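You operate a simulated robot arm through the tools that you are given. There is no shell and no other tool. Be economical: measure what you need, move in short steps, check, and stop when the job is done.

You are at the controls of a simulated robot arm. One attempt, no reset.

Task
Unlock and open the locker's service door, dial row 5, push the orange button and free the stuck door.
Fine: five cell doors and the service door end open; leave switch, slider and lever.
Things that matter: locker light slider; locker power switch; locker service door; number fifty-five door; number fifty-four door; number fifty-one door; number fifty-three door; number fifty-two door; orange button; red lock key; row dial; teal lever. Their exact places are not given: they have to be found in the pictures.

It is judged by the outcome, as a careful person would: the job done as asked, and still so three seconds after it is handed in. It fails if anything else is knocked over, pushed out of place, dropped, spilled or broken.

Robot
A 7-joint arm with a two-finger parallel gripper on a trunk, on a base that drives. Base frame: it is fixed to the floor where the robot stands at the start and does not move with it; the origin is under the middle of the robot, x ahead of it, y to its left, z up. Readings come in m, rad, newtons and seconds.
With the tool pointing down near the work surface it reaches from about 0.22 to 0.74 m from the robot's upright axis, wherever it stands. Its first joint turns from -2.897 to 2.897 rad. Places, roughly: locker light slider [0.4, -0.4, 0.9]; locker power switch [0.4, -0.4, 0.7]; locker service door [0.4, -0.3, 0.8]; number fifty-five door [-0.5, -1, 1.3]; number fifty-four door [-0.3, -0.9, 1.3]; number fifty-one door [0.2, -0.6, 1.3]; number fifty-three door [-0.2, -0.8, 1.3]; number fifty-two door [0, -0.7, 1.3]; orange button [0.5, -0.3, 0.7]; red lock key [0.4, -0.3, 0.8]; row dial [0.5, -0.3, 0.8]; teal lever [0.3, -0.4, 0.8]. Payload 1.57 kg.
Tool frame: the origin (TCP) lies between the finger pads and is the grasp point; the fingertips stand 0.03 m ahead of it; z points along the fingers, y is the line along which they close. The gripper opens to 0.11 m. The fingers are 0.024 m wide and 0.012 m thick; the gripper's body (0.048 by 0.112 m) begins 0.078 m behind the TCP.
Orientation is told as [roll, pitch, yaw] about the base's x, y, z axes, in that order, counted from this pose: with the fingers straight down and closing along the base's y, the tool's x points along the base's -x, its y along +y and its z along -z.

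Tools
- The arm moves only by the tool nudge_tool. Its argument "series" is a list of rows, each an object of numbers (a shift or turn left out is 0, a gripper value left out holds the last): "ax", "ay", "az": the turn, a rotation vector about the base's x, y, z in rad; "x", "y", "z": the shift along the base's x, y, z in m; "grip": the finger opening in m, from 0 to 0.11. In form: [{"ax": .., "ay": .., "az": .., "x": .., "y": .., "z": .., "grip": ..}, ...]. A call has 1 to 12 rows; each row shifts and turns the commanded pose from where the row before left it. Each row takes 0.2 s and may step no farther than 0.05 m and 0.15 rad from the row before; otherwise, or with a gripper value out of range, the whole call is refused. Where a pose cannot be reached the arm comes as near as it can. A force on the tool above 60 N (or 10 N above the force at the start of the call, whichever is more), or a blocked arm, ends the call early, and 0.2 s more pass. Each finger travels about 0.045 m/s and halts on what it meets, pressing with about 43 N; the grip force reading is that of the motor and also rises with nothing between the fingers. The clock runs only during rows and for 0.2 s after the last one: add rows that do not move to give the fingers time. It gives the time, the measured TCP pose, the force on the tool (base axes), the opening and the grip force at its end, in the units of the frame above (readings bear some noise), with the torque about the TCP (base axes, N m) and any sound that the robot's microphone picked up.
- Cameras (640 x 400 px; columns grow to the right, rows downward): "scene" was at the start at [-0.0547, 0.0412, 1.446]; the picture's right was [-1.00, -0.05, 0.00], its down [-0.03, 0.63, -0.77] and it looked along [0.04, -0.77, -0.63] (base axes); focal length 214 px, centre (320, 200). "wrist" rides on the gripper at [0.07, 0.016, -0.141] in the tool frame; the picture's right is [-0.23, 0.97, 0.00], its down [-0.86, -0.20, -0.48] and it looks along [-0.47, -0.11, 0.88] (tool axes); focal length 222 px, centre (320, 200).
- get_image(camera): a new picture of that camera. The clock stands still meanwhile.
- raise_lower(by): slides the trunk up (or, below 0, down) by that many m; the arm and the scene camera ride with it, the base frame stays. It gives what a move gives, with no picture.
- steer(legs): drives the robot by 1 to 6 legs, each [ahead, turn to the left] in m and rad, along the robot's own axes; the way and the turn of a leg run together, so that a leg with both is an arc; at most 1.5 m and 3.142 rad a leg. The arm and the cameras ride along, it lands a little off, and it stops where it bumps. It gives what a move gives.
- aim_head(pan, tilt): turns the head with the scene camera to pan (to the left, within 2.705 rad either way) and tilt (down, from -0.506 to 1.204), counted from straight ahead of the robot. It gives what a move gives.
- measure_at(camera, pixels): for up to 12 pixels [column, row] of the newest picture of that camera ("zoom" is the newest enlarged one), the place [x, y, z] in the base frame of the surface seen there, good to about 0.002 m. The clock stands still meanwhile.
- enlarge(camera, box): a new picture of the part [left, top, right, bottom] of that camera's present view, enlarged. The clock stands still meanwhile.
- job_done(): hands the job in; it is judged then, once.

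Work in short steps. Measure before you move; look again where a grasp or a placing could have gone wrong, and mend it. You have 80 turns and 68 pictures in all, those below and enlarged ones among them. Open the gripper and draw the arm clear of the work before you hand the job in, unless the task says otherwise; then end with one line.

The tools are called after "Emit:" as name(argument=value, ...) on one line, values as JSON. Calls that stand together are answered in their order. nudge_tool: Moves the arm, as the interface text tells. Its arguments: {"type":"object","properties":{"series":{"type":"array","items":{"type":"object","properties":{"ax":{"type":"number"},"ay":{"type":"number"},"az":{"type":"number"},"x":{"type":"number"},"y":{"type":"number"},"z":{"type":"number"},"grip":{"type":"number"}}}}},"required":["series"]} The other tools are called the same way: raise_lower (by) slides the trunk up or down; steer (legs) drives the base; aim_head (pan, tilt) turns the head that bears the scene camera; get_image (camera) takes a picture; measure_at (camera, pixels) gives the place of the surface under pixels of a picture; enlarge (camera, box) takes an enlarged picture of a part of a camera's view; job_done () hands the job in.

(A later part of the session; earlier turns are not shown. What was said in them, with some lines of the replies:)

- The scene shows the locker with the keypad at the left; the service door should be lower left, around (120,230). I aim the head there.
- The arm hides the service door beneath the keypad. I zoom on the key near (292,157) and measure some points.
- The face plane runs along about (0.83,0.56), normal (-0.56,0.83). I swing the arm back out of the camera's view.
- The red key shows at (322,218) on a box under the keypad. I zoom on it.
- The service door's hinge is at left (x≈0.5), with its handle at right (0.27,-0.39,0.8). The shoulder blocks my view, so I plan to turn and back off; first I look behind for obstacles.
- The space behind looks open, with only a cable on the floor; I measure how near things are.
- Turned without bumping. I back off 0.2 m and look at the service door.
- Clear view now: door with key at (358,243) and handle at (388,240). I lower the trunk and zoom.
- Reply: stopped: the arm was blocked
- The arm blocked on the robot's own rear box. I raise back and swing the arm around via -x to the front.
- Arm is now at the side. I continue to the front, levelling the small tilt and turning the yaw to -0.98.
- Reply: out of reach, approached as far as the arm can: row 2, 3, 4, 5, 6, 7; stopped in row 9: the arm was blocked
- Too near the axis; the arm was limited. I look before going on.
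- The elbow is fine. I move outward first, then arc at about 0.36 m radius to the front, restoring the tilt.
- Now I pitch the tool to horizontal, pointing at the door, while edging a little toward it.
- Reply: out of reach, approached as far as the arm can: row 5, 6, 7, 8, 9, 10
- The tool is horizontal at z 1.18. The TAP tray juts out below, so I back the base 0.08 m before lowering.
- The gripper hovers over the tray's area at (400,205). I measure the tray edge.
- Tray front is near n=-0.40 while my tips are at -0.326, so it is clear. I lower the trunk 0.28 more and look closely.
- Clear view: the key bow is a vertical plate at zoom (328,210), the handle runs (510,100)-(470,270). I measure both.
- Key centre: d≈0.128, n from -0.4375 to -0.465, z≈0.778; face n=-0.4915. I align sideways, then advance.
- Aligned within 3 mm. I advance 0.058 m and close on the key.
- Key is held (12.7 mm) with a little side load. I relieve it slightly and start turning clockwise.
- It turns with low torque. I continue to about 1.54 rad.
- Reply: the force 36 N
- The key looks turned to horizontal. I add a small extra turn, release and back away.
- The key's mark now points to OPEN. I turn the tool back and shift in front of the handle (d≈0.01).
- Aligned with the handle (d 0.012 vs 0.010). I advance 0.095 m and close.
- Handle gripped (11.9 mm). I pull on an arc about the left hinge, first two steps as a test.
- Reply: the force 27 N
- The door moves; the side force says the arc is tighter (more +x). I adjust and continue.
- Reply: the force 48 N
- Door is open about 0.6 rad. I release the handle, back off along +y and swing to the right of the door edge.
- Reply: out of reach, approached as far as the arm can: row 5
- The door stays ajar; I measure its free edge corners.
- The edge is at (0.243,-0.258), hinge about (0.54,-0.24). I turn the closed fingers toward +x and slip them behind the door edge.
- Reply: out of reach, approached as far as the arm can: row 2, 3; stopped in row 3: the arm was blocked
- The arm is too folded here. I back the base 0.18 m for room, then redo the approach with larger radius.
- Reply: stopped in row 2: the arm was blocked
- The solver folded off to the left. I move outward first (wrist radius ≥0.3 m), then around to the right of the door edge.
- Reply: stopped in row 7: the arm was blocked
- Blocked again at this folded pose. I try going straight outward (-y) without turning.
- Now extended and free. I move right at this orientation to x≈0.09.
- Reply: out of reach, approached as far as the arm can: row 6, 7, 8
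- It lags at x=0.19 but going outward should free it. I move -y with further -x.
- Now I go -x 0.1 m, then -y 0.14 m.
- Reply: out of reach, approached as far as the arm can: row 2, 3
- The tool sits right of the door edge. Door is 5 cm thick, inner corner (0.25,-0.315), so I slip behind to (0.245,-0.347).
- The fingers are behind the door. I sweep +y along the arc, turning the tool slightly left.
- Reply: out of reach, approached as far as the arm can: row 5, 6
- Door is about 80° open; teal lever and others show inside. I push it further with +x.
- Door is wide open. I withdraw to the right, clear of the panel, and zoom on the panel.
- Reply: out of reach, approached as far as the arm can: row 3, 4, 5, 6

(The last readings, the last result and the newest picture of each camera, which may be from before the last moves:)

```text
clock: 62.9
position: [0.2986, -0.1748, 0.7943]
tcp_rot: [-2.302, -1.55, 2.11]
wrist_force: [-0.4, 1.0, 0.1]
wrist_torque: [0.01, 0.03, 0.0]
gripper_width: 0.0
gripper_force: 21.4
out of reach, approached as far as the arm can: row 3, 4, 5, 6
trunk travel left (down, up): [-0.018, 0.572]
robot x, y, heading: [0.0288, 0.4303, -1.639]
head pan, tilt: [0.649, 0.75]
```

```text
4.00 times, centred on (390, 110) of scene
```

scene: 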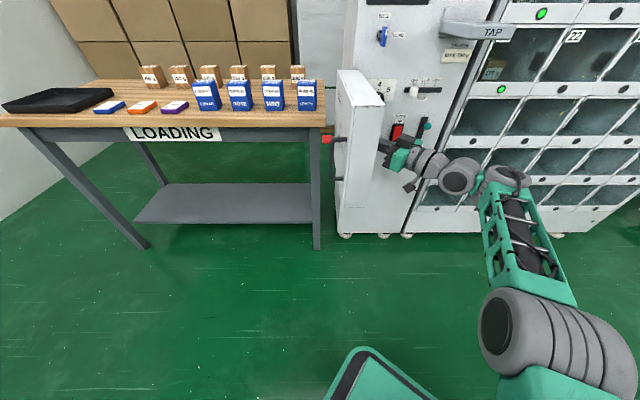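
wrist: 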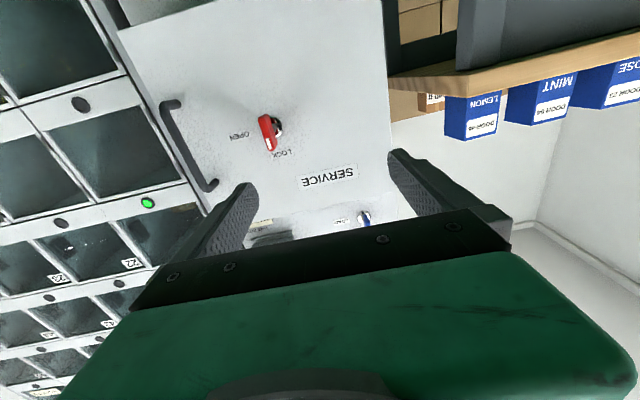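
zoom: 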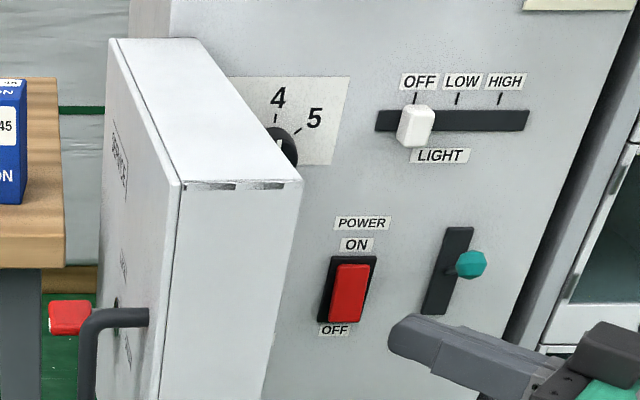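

The panel shows dial (partly hidden by the door), power switch, slider and teal lever. I measure the door's edge and visible controls.

Emit:
measure_at(camera="zoom", pixels=[[298, 184], [180, 186], [190, 42], [290, 150], [315, 119], [279, 97], [340, 150], [470, 262], [415, 120], [355, 260], [500, 180], [270, 350]])

```text
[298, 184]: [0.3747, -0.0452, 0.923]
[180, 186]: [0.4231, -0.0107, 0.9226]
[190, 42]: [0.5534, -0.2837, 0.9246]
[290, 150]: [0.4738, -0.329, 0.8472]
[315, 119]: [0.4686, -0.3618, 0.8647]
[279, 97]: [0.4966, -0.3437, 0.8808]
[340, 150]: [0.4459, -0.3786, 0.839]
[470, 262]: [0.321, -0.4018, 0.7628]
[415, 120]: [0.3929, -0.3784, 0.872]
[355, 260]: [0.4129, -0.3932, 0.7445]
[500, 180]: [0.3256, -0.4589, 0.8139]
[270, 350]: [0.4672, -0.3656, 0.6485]
```

The door is at ~96° and hides the dial; I push it wider with the fingertips moving along +d.

Emit:
nudge_tool(series=[{"x": 0.0315, "y": 0.0212}, {"x": 0.0315, "y": 0.0212}, {"x": 0.0315, "y": 0.0212}, {"x": 0.0315, "y": 0.0212}, {"x": 0.0315, "y": 0.0212}, {"x": 0.025, "y": 0.017}])

Emit:
get_image(camera="scene")

```text
clock: 64.3
position: [0.4686, -0.0574, 0.7948]
tcp_rot: [-2.311, -1.552, 2.122]
wrist_force: [-32.9, 6.9, 1.4]
wrist_torque: [0.01, -0.1, 0.38]
gripper_width: 0.0
gripper_force: 20.9
trunk travel left (down, up): [-0.018, 0.572]
robot x, y, heading: [0.0294, 0.4301, -1.651]
head pan, tilt: [0.649, 0.75]
stopped in row 6: the force on the tool passed its limit at 72 N (the readings are from after the stop); the commanded pose is now the measured one
```

```text
38 pictures are left
```

scene: 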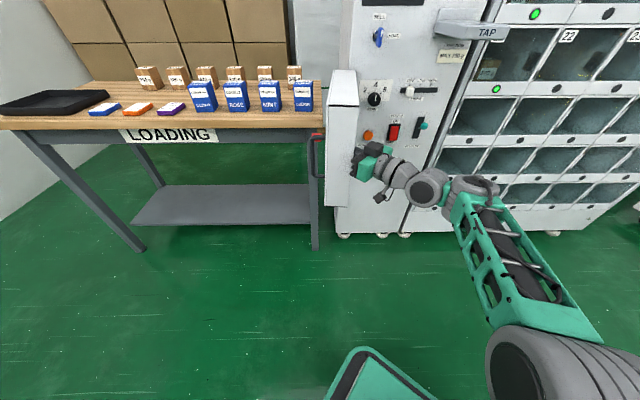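

The door is at its stop, and dial (373,100) and orange button (367,135) are visible. I withdraw and zoom.

Emit:
nudge_tool(series=[{"x": -0.03, "y": -0.02}, {"x": -0.03, "y": -0.02}, {"x": -0.03, "y": -0.02}])

Emit:
enlarge(camera="scene", box=[330, 65, 440, 155])

```text
clock: 65.2
position: [0.3811, -0.1174, 0.7905]
tcp_rot: [-2.109, -1.555, 1.924]
wrist_force: [0.2, 0.4, 0.0]
wrist_torque: [-0.03, -0.01, -0.04]
gripper_width: 0.0
gripper_force: 21.4
trunk travel left (down, up): [-0.018, 0.572]
robot x, y, heading: [0.0281, 0.4327, -1.642]
head pan, tilt: [0.649, 0.75]
```

```text
4.44 times, centred on (385, 110) of scene
```

zoom: 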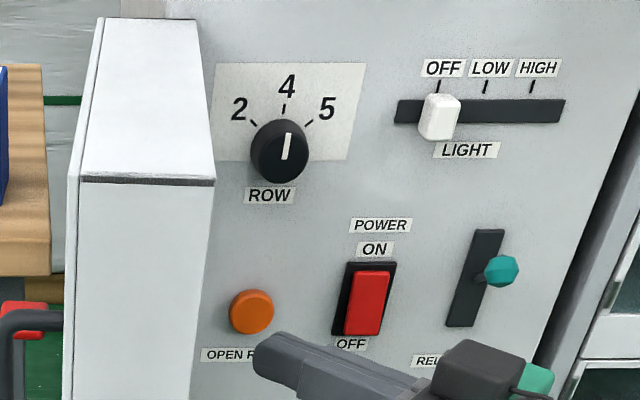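

The dial points at 4; 5 is about 45° clockwise. I measure dial and button.

Emit:
measure_at(camera="zoom", pixels=[[287, 148], [286, 166], [262, 150], [300, 150], [284, 105], [308, 122], [254, 122], [251, 310], [245, 300], [240, 250], [300, 300], [212, 190]])

```text
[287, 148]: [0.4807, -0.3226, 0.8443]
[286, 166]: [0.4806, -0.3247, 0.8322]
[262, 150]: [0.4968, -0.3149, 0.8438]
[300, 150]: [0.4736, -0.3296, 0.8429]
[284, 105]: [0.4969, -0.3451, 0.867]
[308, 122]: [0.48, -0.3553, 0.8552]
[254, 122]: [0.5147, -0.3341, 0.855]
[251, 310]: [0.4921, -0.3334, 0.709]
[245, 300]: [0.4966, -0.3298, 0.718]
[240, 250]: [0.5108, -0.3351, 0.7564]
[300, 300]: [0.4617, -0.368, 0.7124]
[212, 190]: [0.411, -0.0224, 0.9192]
```

Dial centre d≈0.2195, z≈0.8436, knob front n=-0.536, panel n=-0.5625; 5 is 60° clockwise. The door is near on the left, so I will grip with fingers about vertical (camera side to the right). First yaw back to face the panel.

Emit:
nudge_tool(series=[{"az": -0.132, "x": -0.005, "y": -0.0075, "z": 0.009}, {"az": -0.132, "x": -0.005, "y": -0.0075, "z": 0.009}, {"az": -0.132, "x": -0.005, "y": -0.0075, "z": 0.009}, {"az": -0.132, "x": -0.005, "y": -0.0075, "z": 0.009}, {"az": -0.132, "x": -0.005, "y": -0.0075, "z": 0.009}, {"az": -0.132, "x": -0.005, "y": -0.0075, "z": 0.009}])

Emit:
nudge_tool(series=[{"ax": -0.0817, "ay": 0.121, "grip": 0.03}, {"ax": -0.0817, "ay": 0.121, "grip": 0.06}, {"ax": -0.0817, "ay": 0.121}, {"ax": -0.0817, "ay": 0.121}, {"ax": -0.0817, "ay": 0.121}, {"ax": -0.0817, "ay": 0.121}, {"ax": -0.0817, "ay": 0.121}, {"ax": -0.0817, "ay": 0.121}, {"ax": -0.0817, "ay": 0.121}, {"ax": -0.0817, "ay": 0.121}, {"ax": -0.0817, "ay": 0.121}, {"ax": -0.0817, "ay": 0.121}])

Emit:
get_image(camera="scene")

```text
clock: 66.5
position: [0.3518, -0.1596, 0.8466]
tcp_rot: [-2.195, -1.557, 1.215]
wrist_force: [-0.6, -0.3, -0.3]
wrist_torque: [0.01, -0.01, 0.02]
gripper_width: 0.0
gripper_force: 21.1
trunk travel left (down, up): [-0.018, 0.572]
robot x, y, heading: [0.0292, 0.4306, -1.64]
head pan, tilt: [0.649, 0.75]
```

```text
clock: 69.2
position: [0.3523, -0.1608, 0.8453]
tcp_rot: [-1.569, 0.196, 0.601]
wrist_force: [0.1, -0.7, 0.2]
wrist_torque: [-0.02, -0.02, -0.01]
gripper_width: 0.0601
gripper_force: 0.0
trunk travel left (down, up): [-0.018, 0.572]
robot x, y, heading: [0.0328, 0.4297, -1.642]
head pan, tilt: [0.649, 0.75]
```

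```text
36 pictures are left
```

scene: 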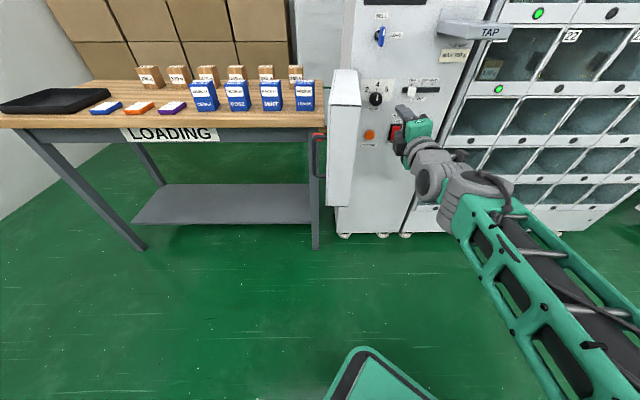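

Good pose. I move to d=0.2195 and n=-0.45 and check alignment.

Emit:
nudge_tool(series=[{"x": 0.0143, "y": 0.0097, "z": -0.0017}, {"x": 0.0224, "y": -0.0332}, {"x": 0.0224, "y": -0.0332}, {"x": 0.0223, "y": -0.0331}, {}])

Emit:
enlarge(camera="scene", box=[330, 65, 440, 155])

Emit:
get_image(camera="wrist")

```text
clock: 70.3
position: [0.4326, -0.2527, 0.8443]
tcp_rot: [-1.57, 0.191, 0.603]
wrist_force: [-0.7, -0.2, -0.1]
wrist_torque: [0.0, 0.01, -0.01]
gripper_width: 0.0601
gripper_force: 0.0
trunk travel left (down, up): [-0.018, 0.572]
robot x, y, heading: [0.0292, 0.4331, -1.639]
head pan, tilt: [0.649, 0.75]
```

```text
4.44 times, centred on (385, 110) of scene
```

zoom: 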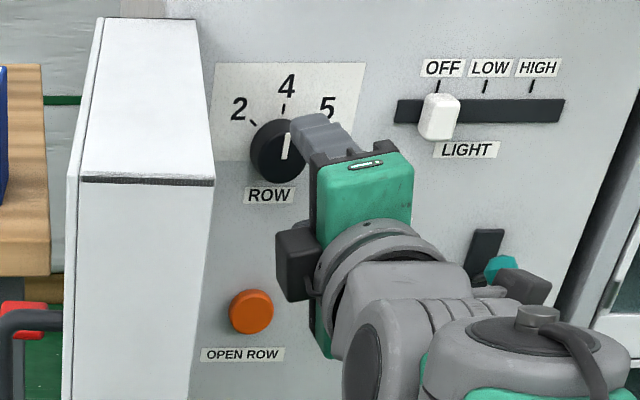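

```text
34 pictures are left
```

wrist: 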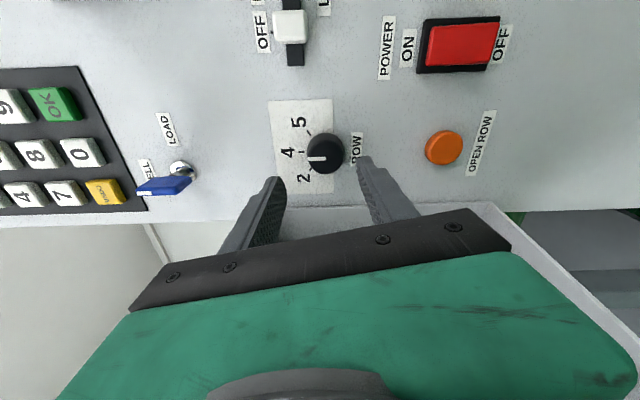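

TCP is at d 0.217, z 0.844, on the dial's axis. I advance 0.073 m and close on the knob.

Emit:
nudge_tool(series=[{"x": 0.0215, "y": -0.03}, {"x": 0.021, "y": -0.0305}, {"grip": 0.04}, {"grip": 0.02}, {"grip": 0.01}, {"grip": 0.0}, {}])

Emit:
enlarge(camera="scene", box=[330, 65, 440, 155])

```text
clock: 72.0
position: [0.4743, -0.3135, 0.8399]
tcp_rot: [-1.56, 0.193, 0.601]
wrist_force: [-9.7, 11.9, -23.1]
wrist_torque: [0.55, 0.49, -0.19]
gripper_width: 0.0403
gripper_force: 40.1
trunk travel left (down, up): [-0.018, 0.572]
robot x, y, heading: [0.0283, 0.4354, -1.639]
head pan, tilt: [0.649, 0.75]
```

```text
4.44 times, centred on (385, 110) of scene
```

zoom: 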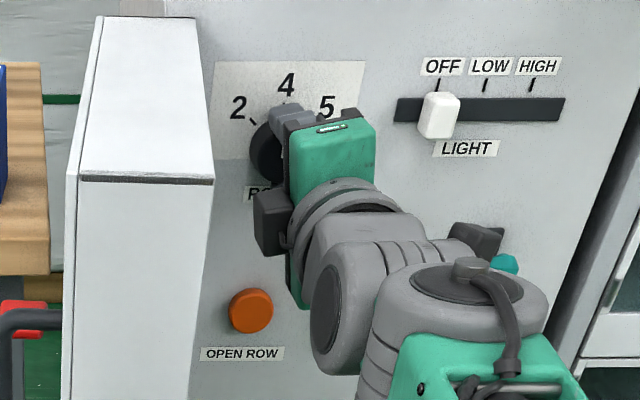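

Knob gripped (40 mm). Before turning, I check how near the dark nub at (475,240) is to the lever.

Emit:
measure_at(camera="zoom", pixels=[[475, 238], [490, 240], [500, 265], [460, 290]])

Emit:
nudge_tool(series=[{"z": -0.004}, {"ax": 0.0784, "ay": -0.1162}, {"ax": 0.0784, "ay": -0.1162}, {"ax": 0.0784, "ay": -0.1162}])

```text
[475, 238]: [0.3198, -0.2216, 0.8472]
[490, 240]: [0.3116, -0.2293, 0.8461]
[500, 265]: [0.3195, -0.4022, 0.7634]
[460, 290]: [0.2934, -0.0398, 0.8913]
```

```text
clock: 73.0
position: [0.4734, -0.3138, 0.8376]
tcp_rot: [-1.572, -0.231, 0.599]
wrist_force: [-16.7, 7.7, -23.2]
wrist_torque: [0.22, 0.23, 0.44]
gripper_width: 0.0401
gripper_force: 45.4
trunk travel left (down, up): [-0.018, 0.572]
robot x, y, heading: [0.0308, 0.4305, -1.648]
head pan, tilt: [0.649, 0.75]
```

Turning well, lever is far from the nub. I continue to ~60°.

Emit:
nudge_tool(series=[{"ax": 0.0784, "ay": -0.1162}, {"ax": 0.0784, "ay": -0.1162}, {"ax": 0.0784, "ay": -0.1162}, {"ax": 0.0784, "ay": -0.1162}, {"ax": 0.04, "ay": -0.059}])

Emit:
enlarge(camera="scene", box=[330, 65, 440, 155])

```text
clock: 74.2
position: [0.4765, -0.3124, 0.8389]
tcp_rot: [-1.575, -0.861, 0.604]
wrist_force: [-11.4, 1.8, -22.1]
wrist_torque: [0.19, 0.77, 0.13]
gripper_width: 0.0397
gripper_force: 45.2
trunk travel left (down, up): [-0.018, 0.572]
robot x, y, heading: [0.0277, 0.4315, -1.637]
head pan, tilt: [0.649, 0.75]
```

```text
4.44 times, centred on (385, 110) of scene
```

zoom: 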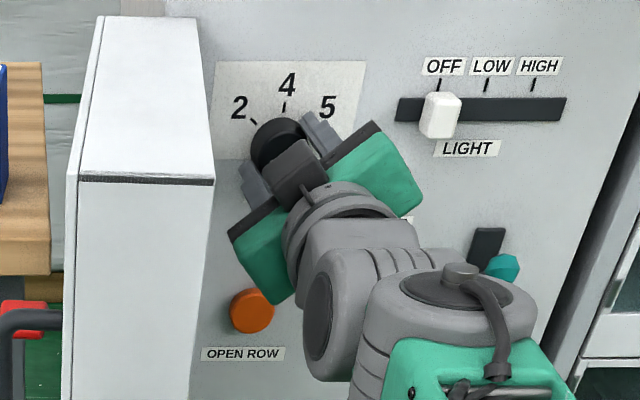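

Turned 60°. I release by a small opening and withdraw straight back, then look.

Emit:
nudge_tool(series=[{"grip": 0.048}, {"grip": 0.05}, {"x": -0.02, "y": 0.03}, {"x": -0.025, "y": 0.037}, {"x": -0.025, "y": 0.037}, {"x": -0.025, "y": 0.01, "grip": 0.02}, {"x": -0.03, "y": -0.02, "grip": 0.0}, {"x": -0.03, "y": -0.02}])

Emit:
enlarge(camera="scene", box=[330, 65, 440, 155])

```text
clock: 76.0
position: [0.3195, -0.2369, 0.8427]
tcp_rot: [-1.582, -0.86, 0.606]
wrist_force: [0.5, 0.1, 0.4]
wrist_torque: [0.05, 0.0, 0.01]
gripper_width: 0.0
gripper_force: 9.6
trunk travel left (down, up): [-0.018, 0.572]
robot x, y, heading: [0.0292, 0.4339, -1.643]
head pan, tilt: [0.649, 0.75]
```

```text
4.44 times, centred on (385, 110) of scene
```

zoom: 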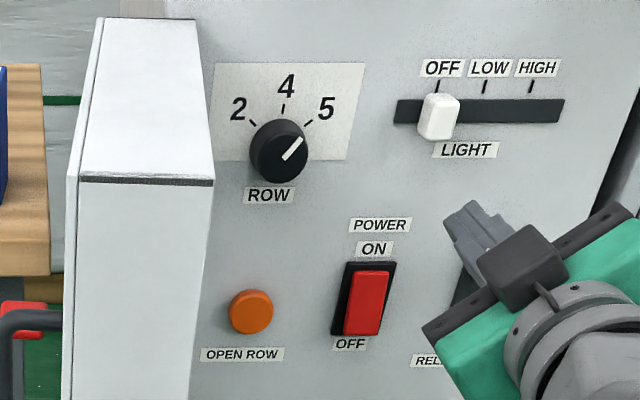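

I zoom closer to check the dial's mark against the 5 tick.

Emit:
enlarge(camera="scene", box=[362, 75, 402, 110])

```text
11.43 times, centred on (382, 92) of scene
```

zoom: 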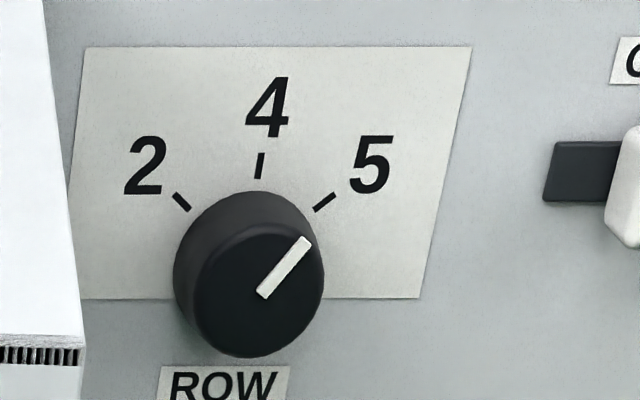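

The mark looks slightly short of the 5 tick. I measure the ticks and mark exactly.

Emit:
measure_at(camera="zoom", pixels=[[316, 209], [334, 195], [177, 196], [188, 208], [258, 176], [261, 155], [264, 293], [305, 241], [284, 268]])

```text
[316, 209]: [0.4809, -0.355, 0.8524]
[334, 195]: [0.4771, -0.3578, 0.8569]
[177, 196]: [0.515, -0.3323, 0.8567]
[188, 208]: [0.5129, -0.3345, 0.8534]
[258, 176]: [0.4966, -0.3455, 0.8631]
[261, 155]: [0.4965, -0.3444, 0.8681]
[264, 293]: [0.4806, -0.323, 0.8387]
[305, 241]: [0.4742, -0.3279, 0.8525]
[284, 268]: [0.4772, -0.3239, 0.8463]
```

True geometry: ticks at 45°, dial centre z≈0.834, and the mark is only at 30°. I regrip centred at z 0.834 and turn a further ~15°.

Emit:
nudge_tool(series=[{"x": 0.0239, "y": 0.0161, "z": -0.003, "ax": -0.07, "ay": 0.1037, "grip": 0.06}, {"x": 0.0239, "y": 0.0161, "z": -0.003, "ax": -0.07, "ay": 0.1037}, {"x": 0.0239, "y": 0.0161, "z": -0.003, "ax": -0.07, "ay": 0.1037}, {"x": 0.0205, "y": -0.0305, "ax": -0.07, "ay": 0.1037}, {"x": 0.0205, "y": -0.0305}, {}, {}])

```text
clock: 77.5
position: [0.4347, -0.2505, 0.8322]
tcp_rot: [-1.576, -0.359, 0.603]
wrist_force: [-0.5, 0.2, -0.8]
wrist_torque: [-0.01, 0.0, 0.02]
gripper_width: 0.0602
gripper_force: 0.1
trunk travel left (down, up): [-0.018, 0.572]
robot x, y, heading: [0.0283, 0.4303, -1.641]
head pan, tilt: [0.649, 0.75]
```

Aligned; advance, close, and turn 0.3 rad clockwise.

Emit:
nudge_tool(series=[{"x": 0.0208, "y": -0.0312, "z": 0.002}, {"x": 0.0207, "y": -0.0312}, {"grip": 0.04}, {"grip": 0.02}, {"grip": 0.0}, {}])

Emit:
nudge_tool(series=[{"ax": 0.056, "ay": -0.083}, {"ax": 0.056, "ay": -0.083}, {"ax": 0.05, "ay": -0.0742}, {}])

Emit:
enlarge(camera="scene", box=[362, 75, 402, 110])

```text
clock: 79.0
position: [0.4749, -0.3143, 0.8363]
tcp_rot: [-1.577, -0.361, 0.604]
wrist_force: [4.4, -7.3, 6.9]
wrist_torque: [-0.12, -0.1, -0.14]
gripper_width: 0.0406
gripper_force: 38.9
trunk travel left (down, up): [-0.018, 0.572]
robot x, y, heading: [0.0298, 0.4325, -1.641]
head pan, tilt: [0.649, 0.75]
```

```text
clock: 80.0
position: [0.4736, -0.3143, 0.8348]
tcp_rot: [-1.583, -0.652, 0.606]
wrist_force: [12.1, -20.7, 14.5]
wrist_torque: [-0.46, -0.18, -0.07]
gripper_width: 0.0403
gripper_force: 45.1
trunk travel left (down, up): [-0.018, 0.572]
robot x, y, heading: [0.0312, 0.4292, -1.641]
head pan, tilt: [0.649, 0.75]
```

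```text
11.43 times, centred on (382, 92) of scene
```

zoom: 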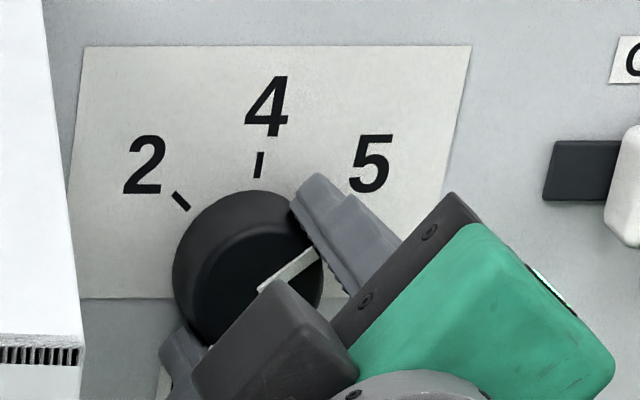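

The mark moved further; I measure its angle now.

Emit:
measure_at(camera="zoom", pixels=[[264, 287], [275, 281], [300, 266], [314, 257]])

```text
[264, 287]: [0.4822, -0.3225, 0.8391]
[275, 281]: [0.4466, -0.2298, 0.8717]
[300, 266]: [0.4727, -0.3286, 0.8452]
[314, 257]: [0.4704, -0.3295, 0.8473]
```

It reads about 50–59°. I release, back off and look at the mark free.

Emit:
nudge_tool(series=[{"grip": 0.048}, {"grip": 0.05}, {"x": -0.02, "y": 0.03}, {"x": -0.025, "y": 0.037}, {"x": -0.025, "y": 0.037}, {"x": -0.035, "y": -0.02}, {"x": -0.035, "y": -0.02}])

Emit:
enlarge(camera="scene", box=[362, 75, 402, 110])

```text
clock: 81.5
position: [0.3322, -0.2505, 0.8351]
tcp_rot: [-1.581, -0.65, 0.604]
wrist_force: [-0.1, -0.3, 1.4]
wrist_torque: [0.02, 0.01, -0.02]
gripper_width: 0.0501
gripper_force: 0.1
trunk travel left (down, up): [-0.018, 0.572]
robot x, y, heading: [0.0278, 0.435, -1.644]
head pan, tilt: [0.649, 0.75]
```

```text
11.43 times, centred on (382, 92) of scene
```

zoom: 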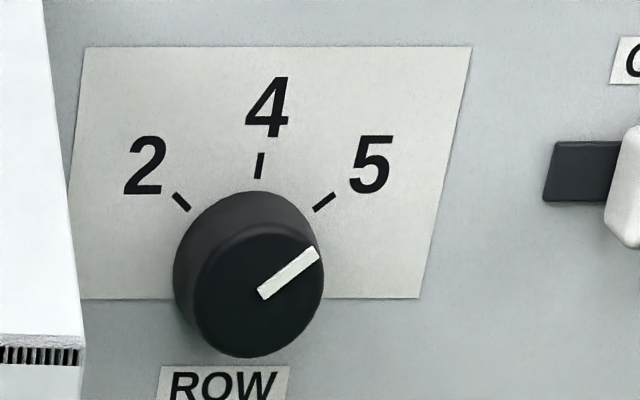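

The mark now lines up with the 5 tick. Next the orange button (d≈0.2216, z≈0.709): I close the fingers, turn the hand upright and line up.

Emit:
nudge_tool(series=[{"x": 0.0143, "y": 0.0096, "z": -0.0252, "ax": -0.0728, "ay": 0.1079, "grip": 0.02}, {"x": 0.0143, "y": 0.0096, "z": -0.0252, "ax": -0.0728, "ay": 0.1079, "grip": 0.0}, {"x": 0.0143, "y": 0.0096, "z": -0.0252, "ax": -0.0728, "ay": 0.1079}, {"x": 0.0143, "y": 0.0096, "z": -0.0252, "ax": -0.0728, "ay": 0.1079}, {"x": 0.0143, "y": 0.0096, "z": -0.0252, "ax": -0.0728, "ay": 0.1079}, {"x": 0.0159, "y": -0.0236}, {"x": 0.0159, "y": -0.0236}, {}])

Emit:
enlarge(camera="scene", box=[330, 65, 440, 155])

```text
clock: 83.3
position: [0.4376, -0.2491, 0.7079]
tcp_rot: [-1.573, 0.003, 0.601]
wrist_force: [-0.6, 0.1, -0.1]
wrist_torque: [0.0, -0.03, 0.04]
gripper_width: 0.0
gripper_force: 21.2
trunk travel left (down, up): [-0.018, 0.572]
robot x, y, heading: [0.0268, 0.4314, -1.643]
head pan, tilt: [0.649, 0.75]
```

```text
4.44 times, centred on (385, 110) of scene
```

zoom: 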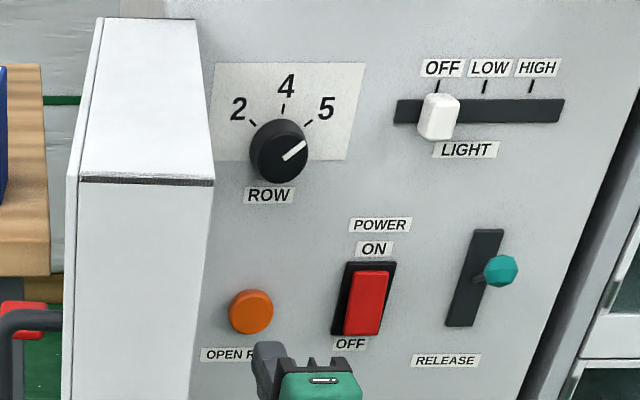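

Lined up; I advance 0.065 m and then press in small steps.

Emit:
nudge_tool(series=[{"x": 0.0182, "y": -0.0285}, {"x": 0.0168, "y": -0.0249}, {"x": 0.0028, "y": -0.0041}, {"x": 0.0028, "y": -0.0041}, {"x": 0.0028, "y": -0.0041}])

Emit:
get_image(camera="scene")

```text
clock: 84.5
position: [0.4822, -0.3112, 0.7078]
tcp_rot: [-1.572, 0.001, 0.6]
wrist_force: [-15.5, 22.3, -1.7]
wrist_torque: [0.04, -0.01, -0.18]
gripper_width: 0.0001
gripper_force: 21.4
trunk travel left (down, up): [-0.018, 0.572]
robot x, y, heading: [0.0283, 0.4343, -1.647]
head pan, tilt: [0.649, 0.75]
heard: click
```

```text
26 pictures are left
```

scene: 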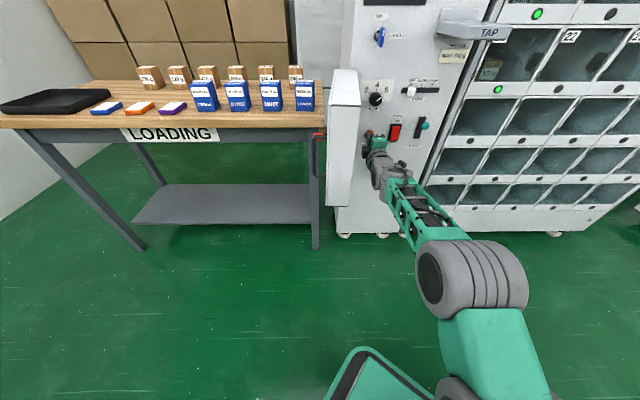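

Click heard. I withdraw from the panel and look up at row 5.

Emit:
nudge_tool(series=[{"x": -0.025, "y": 0.037}, {"x": -0.025, "y": 0.037}, {"x": -0.025, "y": 0.037}, {"x": -0.035, "y": 0.0}, {"x": -0.04}, {"x": -0.04}, {"x": -0.04}, {"x": -0.04}])

Emit:
aim_head(pan=0.2, tilt=0.15)

Emit:
get_image(camera="scene")

```text
clock: 86.3
position: [0.2108, -0.2017, 0.7063]
tcp_rot: [-1.572, 0.0, 0.602]
wrist_force: [0.5, -1.4, -0.2]
wrist_torque: [-0.03, -0.01, -0.03]
gripper_width: 0.0
gripper_force: 21.5
trunk travel left (down, up): [-0.018, 0.572]
robot x, y, heading: [0.0299, 0.4322, -1.637]
head pan, tilt: [0.649, 0.75]
```

```text
clock: 87.3
position: [0.2116, -0.2006, 0.7068]
tcp_rot: [-1.573, 0.003, 0.602]
wrist_force: [-0.4, -0.7, 0.0]
wrist_torque: [-0.01, -0.02, 0.01]
gripper_width: 0.0
gripper_force: 21.2
trunk travel left (down, up): [-0.018, 0.572]
robot x, y, heading: [0.0305, 0.4343, -1.644]
head pan, tilt: [0.201, 0.15]
```

```text
25 pictures are left
```

scene: 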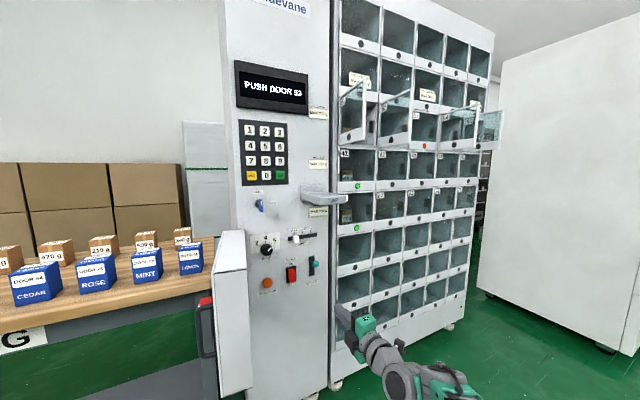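

Display says "PUSH DOOR 53"; 53 has a red light at (424,146). I zoom and measure.

Emit:
enlarge(camera="scene", box=[330, 70, 510, 190])

Emit:
measure_at(camera="zoom", pixels=[[338, 205], [345, 240], [340, 270], [315, 240], [370, 240], [395, 210], [350, 165], [130, 180], [285, 160], [515, 170], [65, 230], [215, 230]])

```text
3.33 times, centred on (420, 130) of scene
```

zoom: 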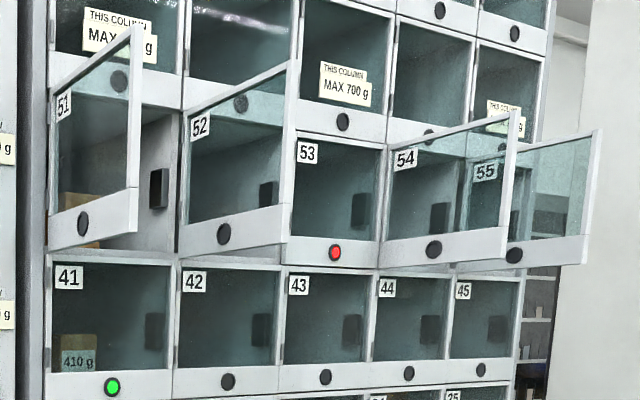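

```text
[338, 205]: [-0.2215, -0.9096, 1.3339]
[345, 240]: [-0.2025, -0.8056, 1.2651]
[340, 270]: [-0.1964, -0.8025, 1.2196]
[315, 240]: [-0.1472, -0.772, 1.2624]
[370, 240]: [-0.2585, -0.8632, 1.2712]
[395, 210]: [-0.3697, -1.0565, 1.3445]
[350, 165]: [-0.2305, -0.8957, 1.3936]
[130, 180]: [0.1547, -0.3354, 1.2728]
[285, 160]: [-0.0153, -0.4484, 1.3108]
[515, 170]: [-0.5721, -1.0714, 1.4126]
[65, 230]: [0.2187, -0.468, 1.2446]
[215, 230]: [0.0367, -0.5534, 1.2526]
```

Door 53 must be pushed; its frame bar is at z≈1.245, d from -0.5 to -0.71, between the open doors 52 and 54. I tuck the arm a bit, then drive the base there.

Emit:
nudge_tool(series=[{"x": -0.012, "y": 0.045}, {"x": -0.012, "y": 0.045}, {"x": -0.012, "y": 0.04}])

Emit:
steer(legs=[[0, -0.63], [0.72, 0]])

Emit:
aim_head(pan=1.1, tilt=-0.1)

Emit:
get_image(camera="scene")

```text
clock: 88.2
position: [0.1717, -0.0712, 0.7058]
tcp_rot: [-1.572, 0.001, 0.601]
wrist_force: [0.3, 0.3, 0.9]
wrist_torque: [-0.02, 0.0, -0.01]
gripper_width: 0.0
gripper_force: 21.4
trunk travel left (down, up): [-0.018, 0.572]
robot x, y, heading: [0.0305, 0.4303, -1.644]
head pan, tilt: [0.201, 0.15]
```

```text
clock: 93.9
position: [-0.6459, -0.6082, 0.706]
tcp_rot: [-1.571, 0.0, -0.045]
wrist_force: [-0.2, -0.4, 0.6]
wrist_torque: [-0.03, -0.02, 0.0]
gripper_width: 0.0
gripper_force: 21.4
trunk travel left (down, up): [-0.018, 0.572]
robot x, y, heading: [-0.4567, -0.1208, -2.284]
head pan, tilt: [0.201, 0.15]
```

```text
clock: 95.1
position: [-0.6444, -0.6073, 0.7062]
tcp_rot: [-1.572, 0.002, -0.045]
wrist_force: [0.1, 0.0, -0.1]
wrist_torque: [-0.04, -0.01, -0.01]
gripper_width: 0.0
gripper_force: 21.3
trunk travel left (down, up): [-0.018, 0.572]
robot x, y, heading: [-0.4539, -0.1234, -2.289]
head pan, tilt: [1.1, -0.099]
```

```text
23 pictures are left
```

scene: 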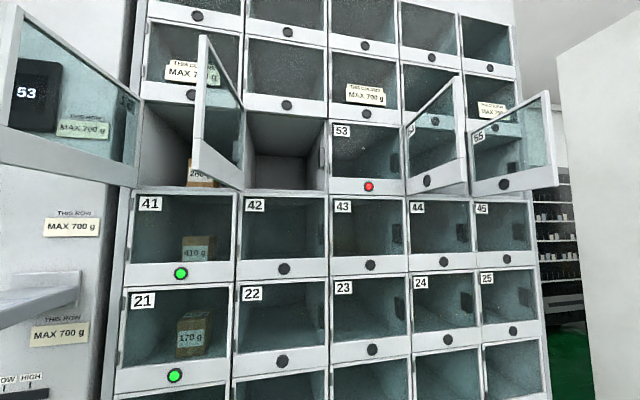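

Good view: door 53 spans (330-405,120-193). I measure its bar and the neighbours.

Emit:
measure_at(camera="scene", pixels=[[369, 187], [390, 186], [340, 187], [399, 187], [404, 150], [329, 150], [458, 120], [464, 180], [410, 187], [197, 120], [240, 188], [390, 150]])

```text
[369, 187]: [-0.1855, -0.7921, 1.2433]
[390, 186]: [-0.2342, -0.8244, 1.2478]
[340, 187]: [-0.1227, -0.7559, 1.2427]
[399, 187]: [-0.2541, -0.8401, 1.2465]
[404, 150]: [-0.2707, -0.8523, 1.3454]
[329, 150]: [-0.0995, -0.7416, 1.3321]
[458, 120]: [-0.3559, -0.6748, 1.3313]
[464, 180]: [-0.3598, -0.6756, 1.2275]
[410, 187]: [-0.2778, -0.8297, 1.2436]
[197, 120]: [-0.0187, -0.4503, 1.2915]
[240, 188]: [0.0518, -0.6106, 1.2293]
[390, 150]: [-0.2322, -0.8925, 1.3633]
```

Door 54's free edge leans to d≈-0.674, so I'll press at d≈-0.625 with the hand upright and camera to the left. First yaw and shift while low.

Emit:
nudge_tool(series=[{"x": 0.042, "az": 0.092}, {"x": 0.042, "az": 0.092}, {"x": 0.042, "az": 0.092}, {"x": 0.042, "az": 0.092}, {"x": 0.042, "az": 0.092}, {"x": 0.042, "az": 0.092}, {"x": 0.042, "az": 0.092}])

Emit:
nudge_tool(series=[{"ax": 0.0783, "ay": -0.116}, {"ax": 0.0783, "ay": -0.116}, {"ax": 0.0783, "ay": -0.116}, {"ax": 0.0783, "ay": -0.116}, {"ax": 0.0783, "ay": -0.116}, {"ax": 0.0783, "ay": -0.116}, {"ax": 0.0783, "ay": -0.116}, {"ax": 0.0783, "ay": -0.116}, {"ax": 0.0783, "ay": -0.116}, {"ax": 0.0783, "ay": -0.116}, {"ax": 0.0783, "ay": -0.116}, {"ax": 0.0783, "ay": -0.116}])

Emit:
nudge_tool(series=[{"ax": 0.0783, "ay": -0.116}, {"ax": 0.0783, "ay": -0.116}, {"ax": 0.0783, "ay": -0.116}, {"ax": 0.0783, "ay": -0.116}, {"ax": 0.0783, "ay": -0.116}, {"ax": 0.0783, "ay": -0.116}, {"ax": 0.0783, "ay": -0.116}, {"ax": 0.0783, "ay": -0.116}, {"ax": 0.0783, "ay": -0.116}, {"ax": 0.0783, "ay": -0.116}, {"ax": 0.03, "ay": -0.0445}])

```text
clock: 96.7
position: [-0.3501, -0.6053, 0.7098]
tcp_rot: [-1.575, 0.0, 0.602]
wrist_force: [0.0, 0.2, 0.1]
wrist_torque: [0.01, 0.02, -0.04]
gripper_width: 0.0
gripper_force: 21.3
trunk travel left (down, up): [-0.018, 0.572]
robot x, y, heading: [-0.4558, -0.1191, -2.291]
head pan, tilt: [1.1, -0.099]
```

```text
clock: 99.3
position: [-0.3498, -0.6083, 0.7042]
tcp_rot: [1.599, -1.46, -2.579]
wrist_force: [0.4, -0.9, -0.3]
wrist_torque: [0.0, -0.02, 0.0]
gripper_width: 0.0
gripper_force: 21.1
trunk travel left (down, up): [-0.018, 0.572]
robot x, y, heading: [-0.456, -0.1202, -2.289]
head pan, tilt: [1.1, -0.099]
```

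```text
clock: 101.7
position: [-0.3515, -0.6068, 0.7061]
tcp_rot: [1.568, -0.008, -2.554]
wrist_force: [-0.2, 0.3, 0.0]
wrist_torque: [0.02, 0.01, 0.0]
gripper_width: 0.0
gripper_force: 21.3
trunk travel left (down, up): [-0.018, 0.572]
robot x, y, heading: [-0.4534, -0.1214, -2.288]
head pan, tilt: [1.1, -0.099]
```

The hand is upright with the camera on the left. I raise the trunk to bring the tool to z≈1.245 and look.

Emit:
raise_lower(by=0.54)

Emit:
aim_head(pan=1.1, tilt=0.45)

Emit:
get_image(camera="scene")

```text
refused: 0.54 is not a number from -0.4 to 0.4
```

```text
clock: 102.7
position: [-0.3511, -0.6084, 0.7063]
tcp_rot: [1.569, -0.01, -2.551]
wrist_force: [0.4, 1.1, 0.2]
wrist_torque: [0.02, 0.01, 0.01]
gripper_width: 0.0
gripper_force: 21.5
trunk travel left (down, up): [-0.018, 0.572]
robot x, y, heading: [-0.4523, -0.1201, -2.288]
head pan, tilt: [1.1, 0.45]
```

```text
22 pictures are left
```

scene: 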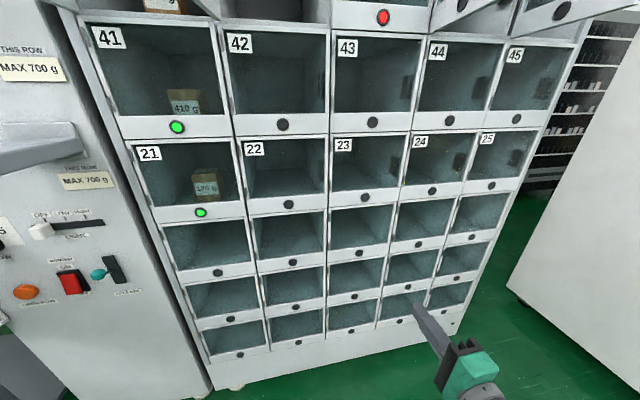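

The raise is limited to 0.4 per call, so I do it in two steps.

Emit:
raise_lower(by=0.38)

Emit:
raise_lower(by=0.16)

Emit:
get_image(camera="scene")

```text
clock: 106.3
position: [-0.3496, -0.6088, 1.0855]
tcp_rot: [1.569, -0.009, -2.552]
wrist_force: [0.1, 0.4, -0.5]
wrist_torque: [-0.02, 0.0, -0.02]
gripper_width: 0.0
gripper_force: 21.4
trunk travel left (down, up): [-0.398, 0.192]
robot x, y, heading: [-0.4542, -0.1177, -2.285]
head pan, tilt: [1.1, 0.45]
```

```text
clock: 108.2
position: [-0.3518, -0.6082, 1.2465]
tcp_rot: [1.569, -0.007, -2.55]
wrist_force: [-0.7, 0.3, -0.6]
wrist_torque: [0.02, -0.01, -0.01]
gripper_width: 0.0
gripper_force: 21.1
trunk travel left (down, up): [-0.558, 0.032]
robot x, y, heading: [-0.4538, -0.1195, -2.29]
head pan, tilt: [1.1, 0.45]
```

```text
21 pictures are left
```

scene: 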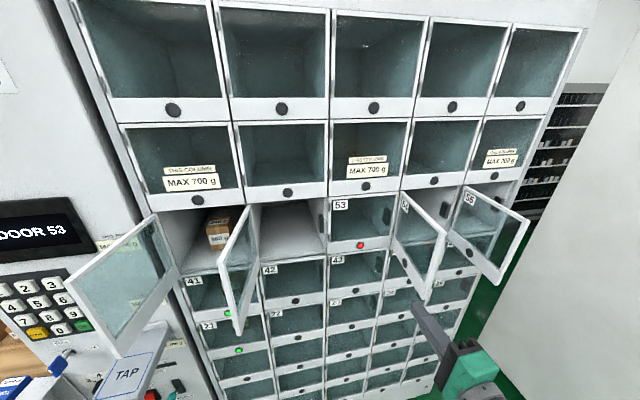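

The tip is just left of door 54's edge. I shift 1 cm left and advance most of the way, then check.

Emit:
nudge_tool(series=[{"x": 0.0083, "y": 0.0056}, {"x": 0.0226, "y": -0.0335}, {"x": 0.0226, "y": -0.0335}, {"x": 0.0226, "y": -0.0335}, {"x": 0.0226, "y": -0.0335}])

Emit:
enlarge(camera="scene", box=[260, 160, 500, 320])

```text
clock: 109.4
position: [-0.2516, -0.737, 1.2445]
tcp_rot: [1.568, -0.006, -2.553]
wrist_force: [0.1, -0.3, 0.2]
wrist_torque: [0.0, 0.01, 0.0]
gripper_width: 0.0
gripper_force: 21.0
trunk travel left (down, up): [-0.558, 0.032]
robot x, y, heading: [-0.4542, -0.1211, -2.287]
head pan, tilt: [1.1, 0.45]
```

```text
2.50 times, centred on (380, 240) of scene
```

zoom: 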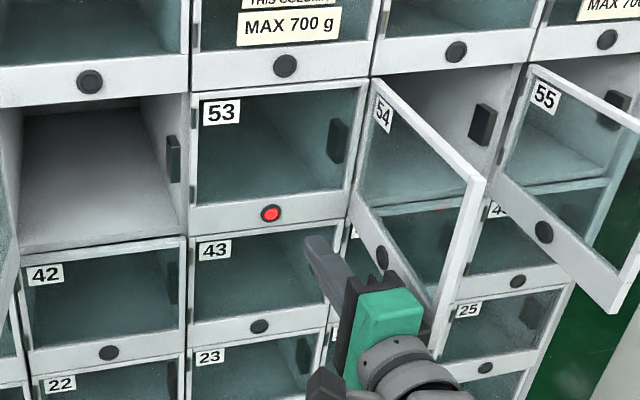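

Well placed, 5 cm from the bar. I advance and press.

Emit:
nudge_tool(series=[{"x": 0.014, "y": -0.0207}, {"x": 0.0137, "y": -0.0203}, {"x": 0.0034, "y": -0.005}, {"x": 0.0034, "y": -0.005}, {"x": 0.0028, "y": -0.0041}])

```text
clock: 110.7
position: [-0.2201, -0.7831, 1.2443]
tcp_rot: [1.565, -0.007, -2.552]
wrist_force: [-24.4, 43.2, 3.7]
wrist_torque: [-0.28, 0.0, 0.1]
gripper_width: 0.0
gripper_force: 21.1
trunk travel left (down, up): [-0.558, 0.032]
robot x, y, heading: [-0.4498, -0.121, -2.291]
head pan, tilt: [1.1, 0.45]
stopped in row 5: the force on the tool passed its limit at 64 N (the readings are from after the stop); the commanded pose is now the measured one
```

Contact with ~50 N, no click heard yet. I retract a little and look.

Emit:
nudge_tool(series=[{"x": -0.014, "y": 0.0207}, {"x": -0.0224, "y": 0.0332}])

Emit:
enlarge(camera="scene", box=[260, 160, 500, 320])

```text
clock: 111.3
position: [-0.2538, -0.7368, 1.2416]
tcp_rot: [1.56, -0.007, -2.55]
wrist_force: [0.0, 1.8, 1.5]
wrist_torque: [-0.15, -0.07, -0.01]
gripper_width: 0.0
gripper_force: 21.0
trunk travel left (down, up): [-0.558, 0.032]
robot x, y, heading: [-0.455, -0.1179, -2.288]
head pan, tilt: [1.1, 0.45]
```

```text
2.50 times, centred on (380, 240) of scene
```

zoom: 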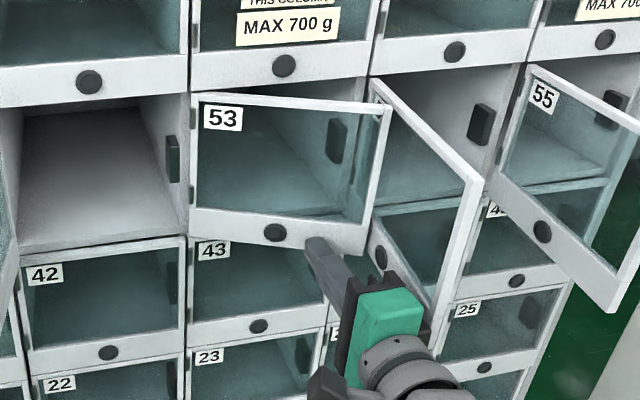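

Door 53 is freed and pressing softly on the finger. I withdraw fully so that it can swing open.

Emit:
nudge_tool(series=[{"x": -0.0226, "y": 0.0335}, {"x": -0.0226, "y": 0.0335}, {"x": -0.0226, "y": 0.0335}, {"x": -0.0226, "y": 0.0335}, {"x": -0.015, "y": 0.01}, {}, {}])

Emit:
get_image(camera="scene")

```text
clock: 112.9
position: [-0.3594, -0.5933, 1.2391]
tcp_rot: [1.555, -0.006, -2.551]
wrist_force: [0.7, 1.0, 0.3]
wrist_torque: [-0.01, 0.02, -0.01]
gripper_width: 0.0
gripper_force: 21.1
trunk travel left (down, up): [-0.558, 0.032]
robot x, y, heading: [-0.452, -0.1193, -2.288]
head pan, tilt: [1.1, 0.45]
```

```text
18 pictures are left
```

scene: 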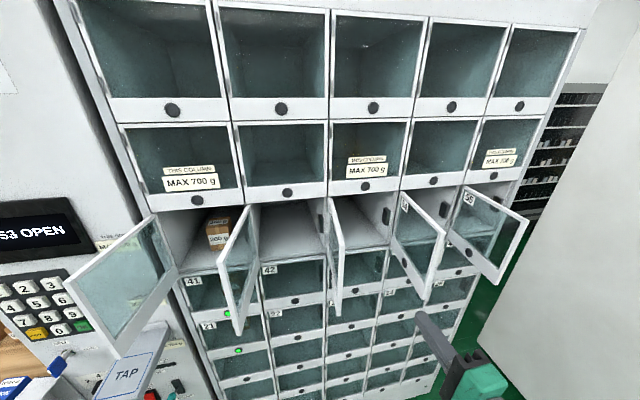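

All five doors are open and the display reads "53 OPEN". I lower the arm, open the gripper, back the base away, then check the service panel.

Emit:
raise_lower(by=-0.3)

Emit:
nudge_tool(series=[{"grip": 0.05}, {"grip": 0.08}, {}])

Emit:
steer(legs=[[-0.35, 0]])

Emit:
aim_head(pan=1.4, tilt=0.35)

Emit:
get_image(camera="scene")

```text
clock: 115.9
position: [-0.3602, -0.5933, 0.9396]
tcp_rot: [1.558, -0.007, -2.553]
wrist_force: [0.1, 0.4, -1.1]
wrist_torque: [-0.01, 0.0, -0.02]
gripper_width: 0.0
gripper_force: 21.5
trunk travel left (down, up): [-0.258, 0.332]
robot x, y, heading: [-0.4556, -0.1181, -2.283]
head pan, tilt: [1.1, 0.45]
```

```text
clock: 116.7
position: [-0.3606, -0.5936, 0.9407]
tcp_rot: [1.559, -0.007, -2.552]
wrist_force: [0.6, 0.5, 0.2]
wrist_torque: [-0.04, 0.05, 0.01]
gripper_width: 0.0663
gripper_force: 0.0
trunk travel left (down, up): [-0.258, 0.332]
robot x, y, heading: [-0.4513, -0.1216, -2.293]
head pan, tilt: [1.1, 0.45]
```

```text
clock: 119.0
position: [-0.125, -0.3238, 0.9403]
tcp_rot: [1.56, -0.008, -2.555]
wrist_force: [-0.2, -1.0, 0.1]
wrist_torque: [0.02, -0.01, 0.01]
gripper_width: 0.0799
gripper_force: 0.1
trunk travel left (down, up): [-0.258, 0.332]
robot x, y, heading: [-0.2183, 0.1501, -2.298]
head pan, tilt: [1.1, 0.45]
```

```text
clock: 119.8
position: [-0.1238, -0.3241, 0.9412]
tcp_rot: [1.558, -0.007, -2.557]
wrist_force: [-1.0, -1.1, 0.4]
wrist_torque: [-0.01, 0.0, 0.0]
gripper_width: 0.0798
gripper_force: 0.0
trunk travel left (down, up): [-0.258, 0.332]
robot x, y, heading: [-0.2169, 0.1522, -2.292]
head pan, tilt: [1.4, 0.351]
```

```text
17 pictures are left
```

scene: 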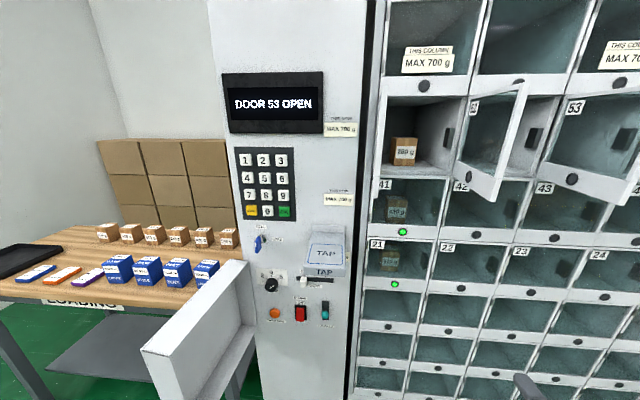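

The service door stays open, display "DOOR 53 OPEN". I zoom to verify door 51 (edge-on near (380,140)) and the panel.

Emit:
enlarge(camera="scene", box=[340, 60, 640, 250])

Emit:
enlarge(camera="scene", box=[230, 220, 360, 340])

```text
2.11 times, centred on (490, 155) of scene
```

zoom: 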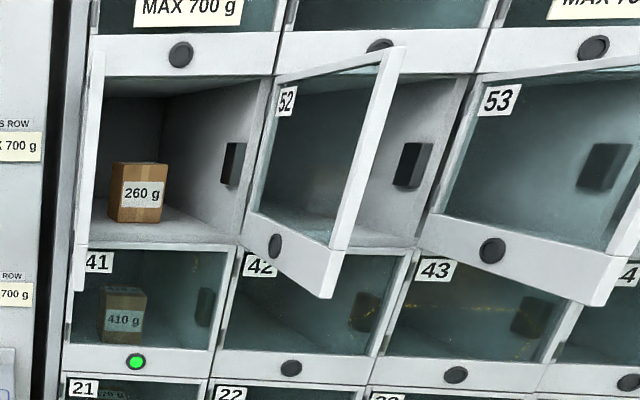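

```text
3.33 times, centred on (295, 280) of scene
```

zoom: 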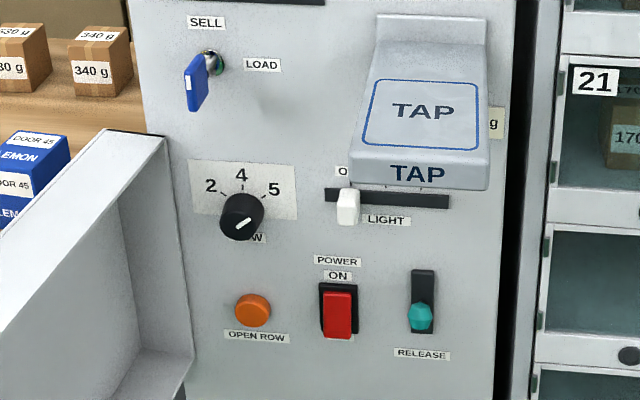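

Everything looks right; I verify the lever's knob height against the earlier 0.763.

Emit:
measure_at(camera="zoom", pixels=[[420, 316], [347, 205], [338, 315], [422, 275], [422, 330]])

```text
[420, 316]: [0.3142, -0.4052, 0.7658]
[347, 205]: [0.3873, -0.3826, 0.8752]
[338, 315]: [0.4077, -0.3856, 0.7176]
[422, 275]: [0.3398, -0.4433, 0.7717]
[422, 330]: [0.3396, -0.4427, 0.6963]
```

The lever (z 0.766), slider (z 0.875) and switch are unchanged, the doors are open and the arm is clear, so I hand in.

Emit:
job_done()

```text
The job is handed in.
```

The service door is unlocked and open, the dial is on row 5, and the orange button is pushed. Stuck door 53 is freed, all five row-5 doors are open, and the switch, slider and lever were left as they were.
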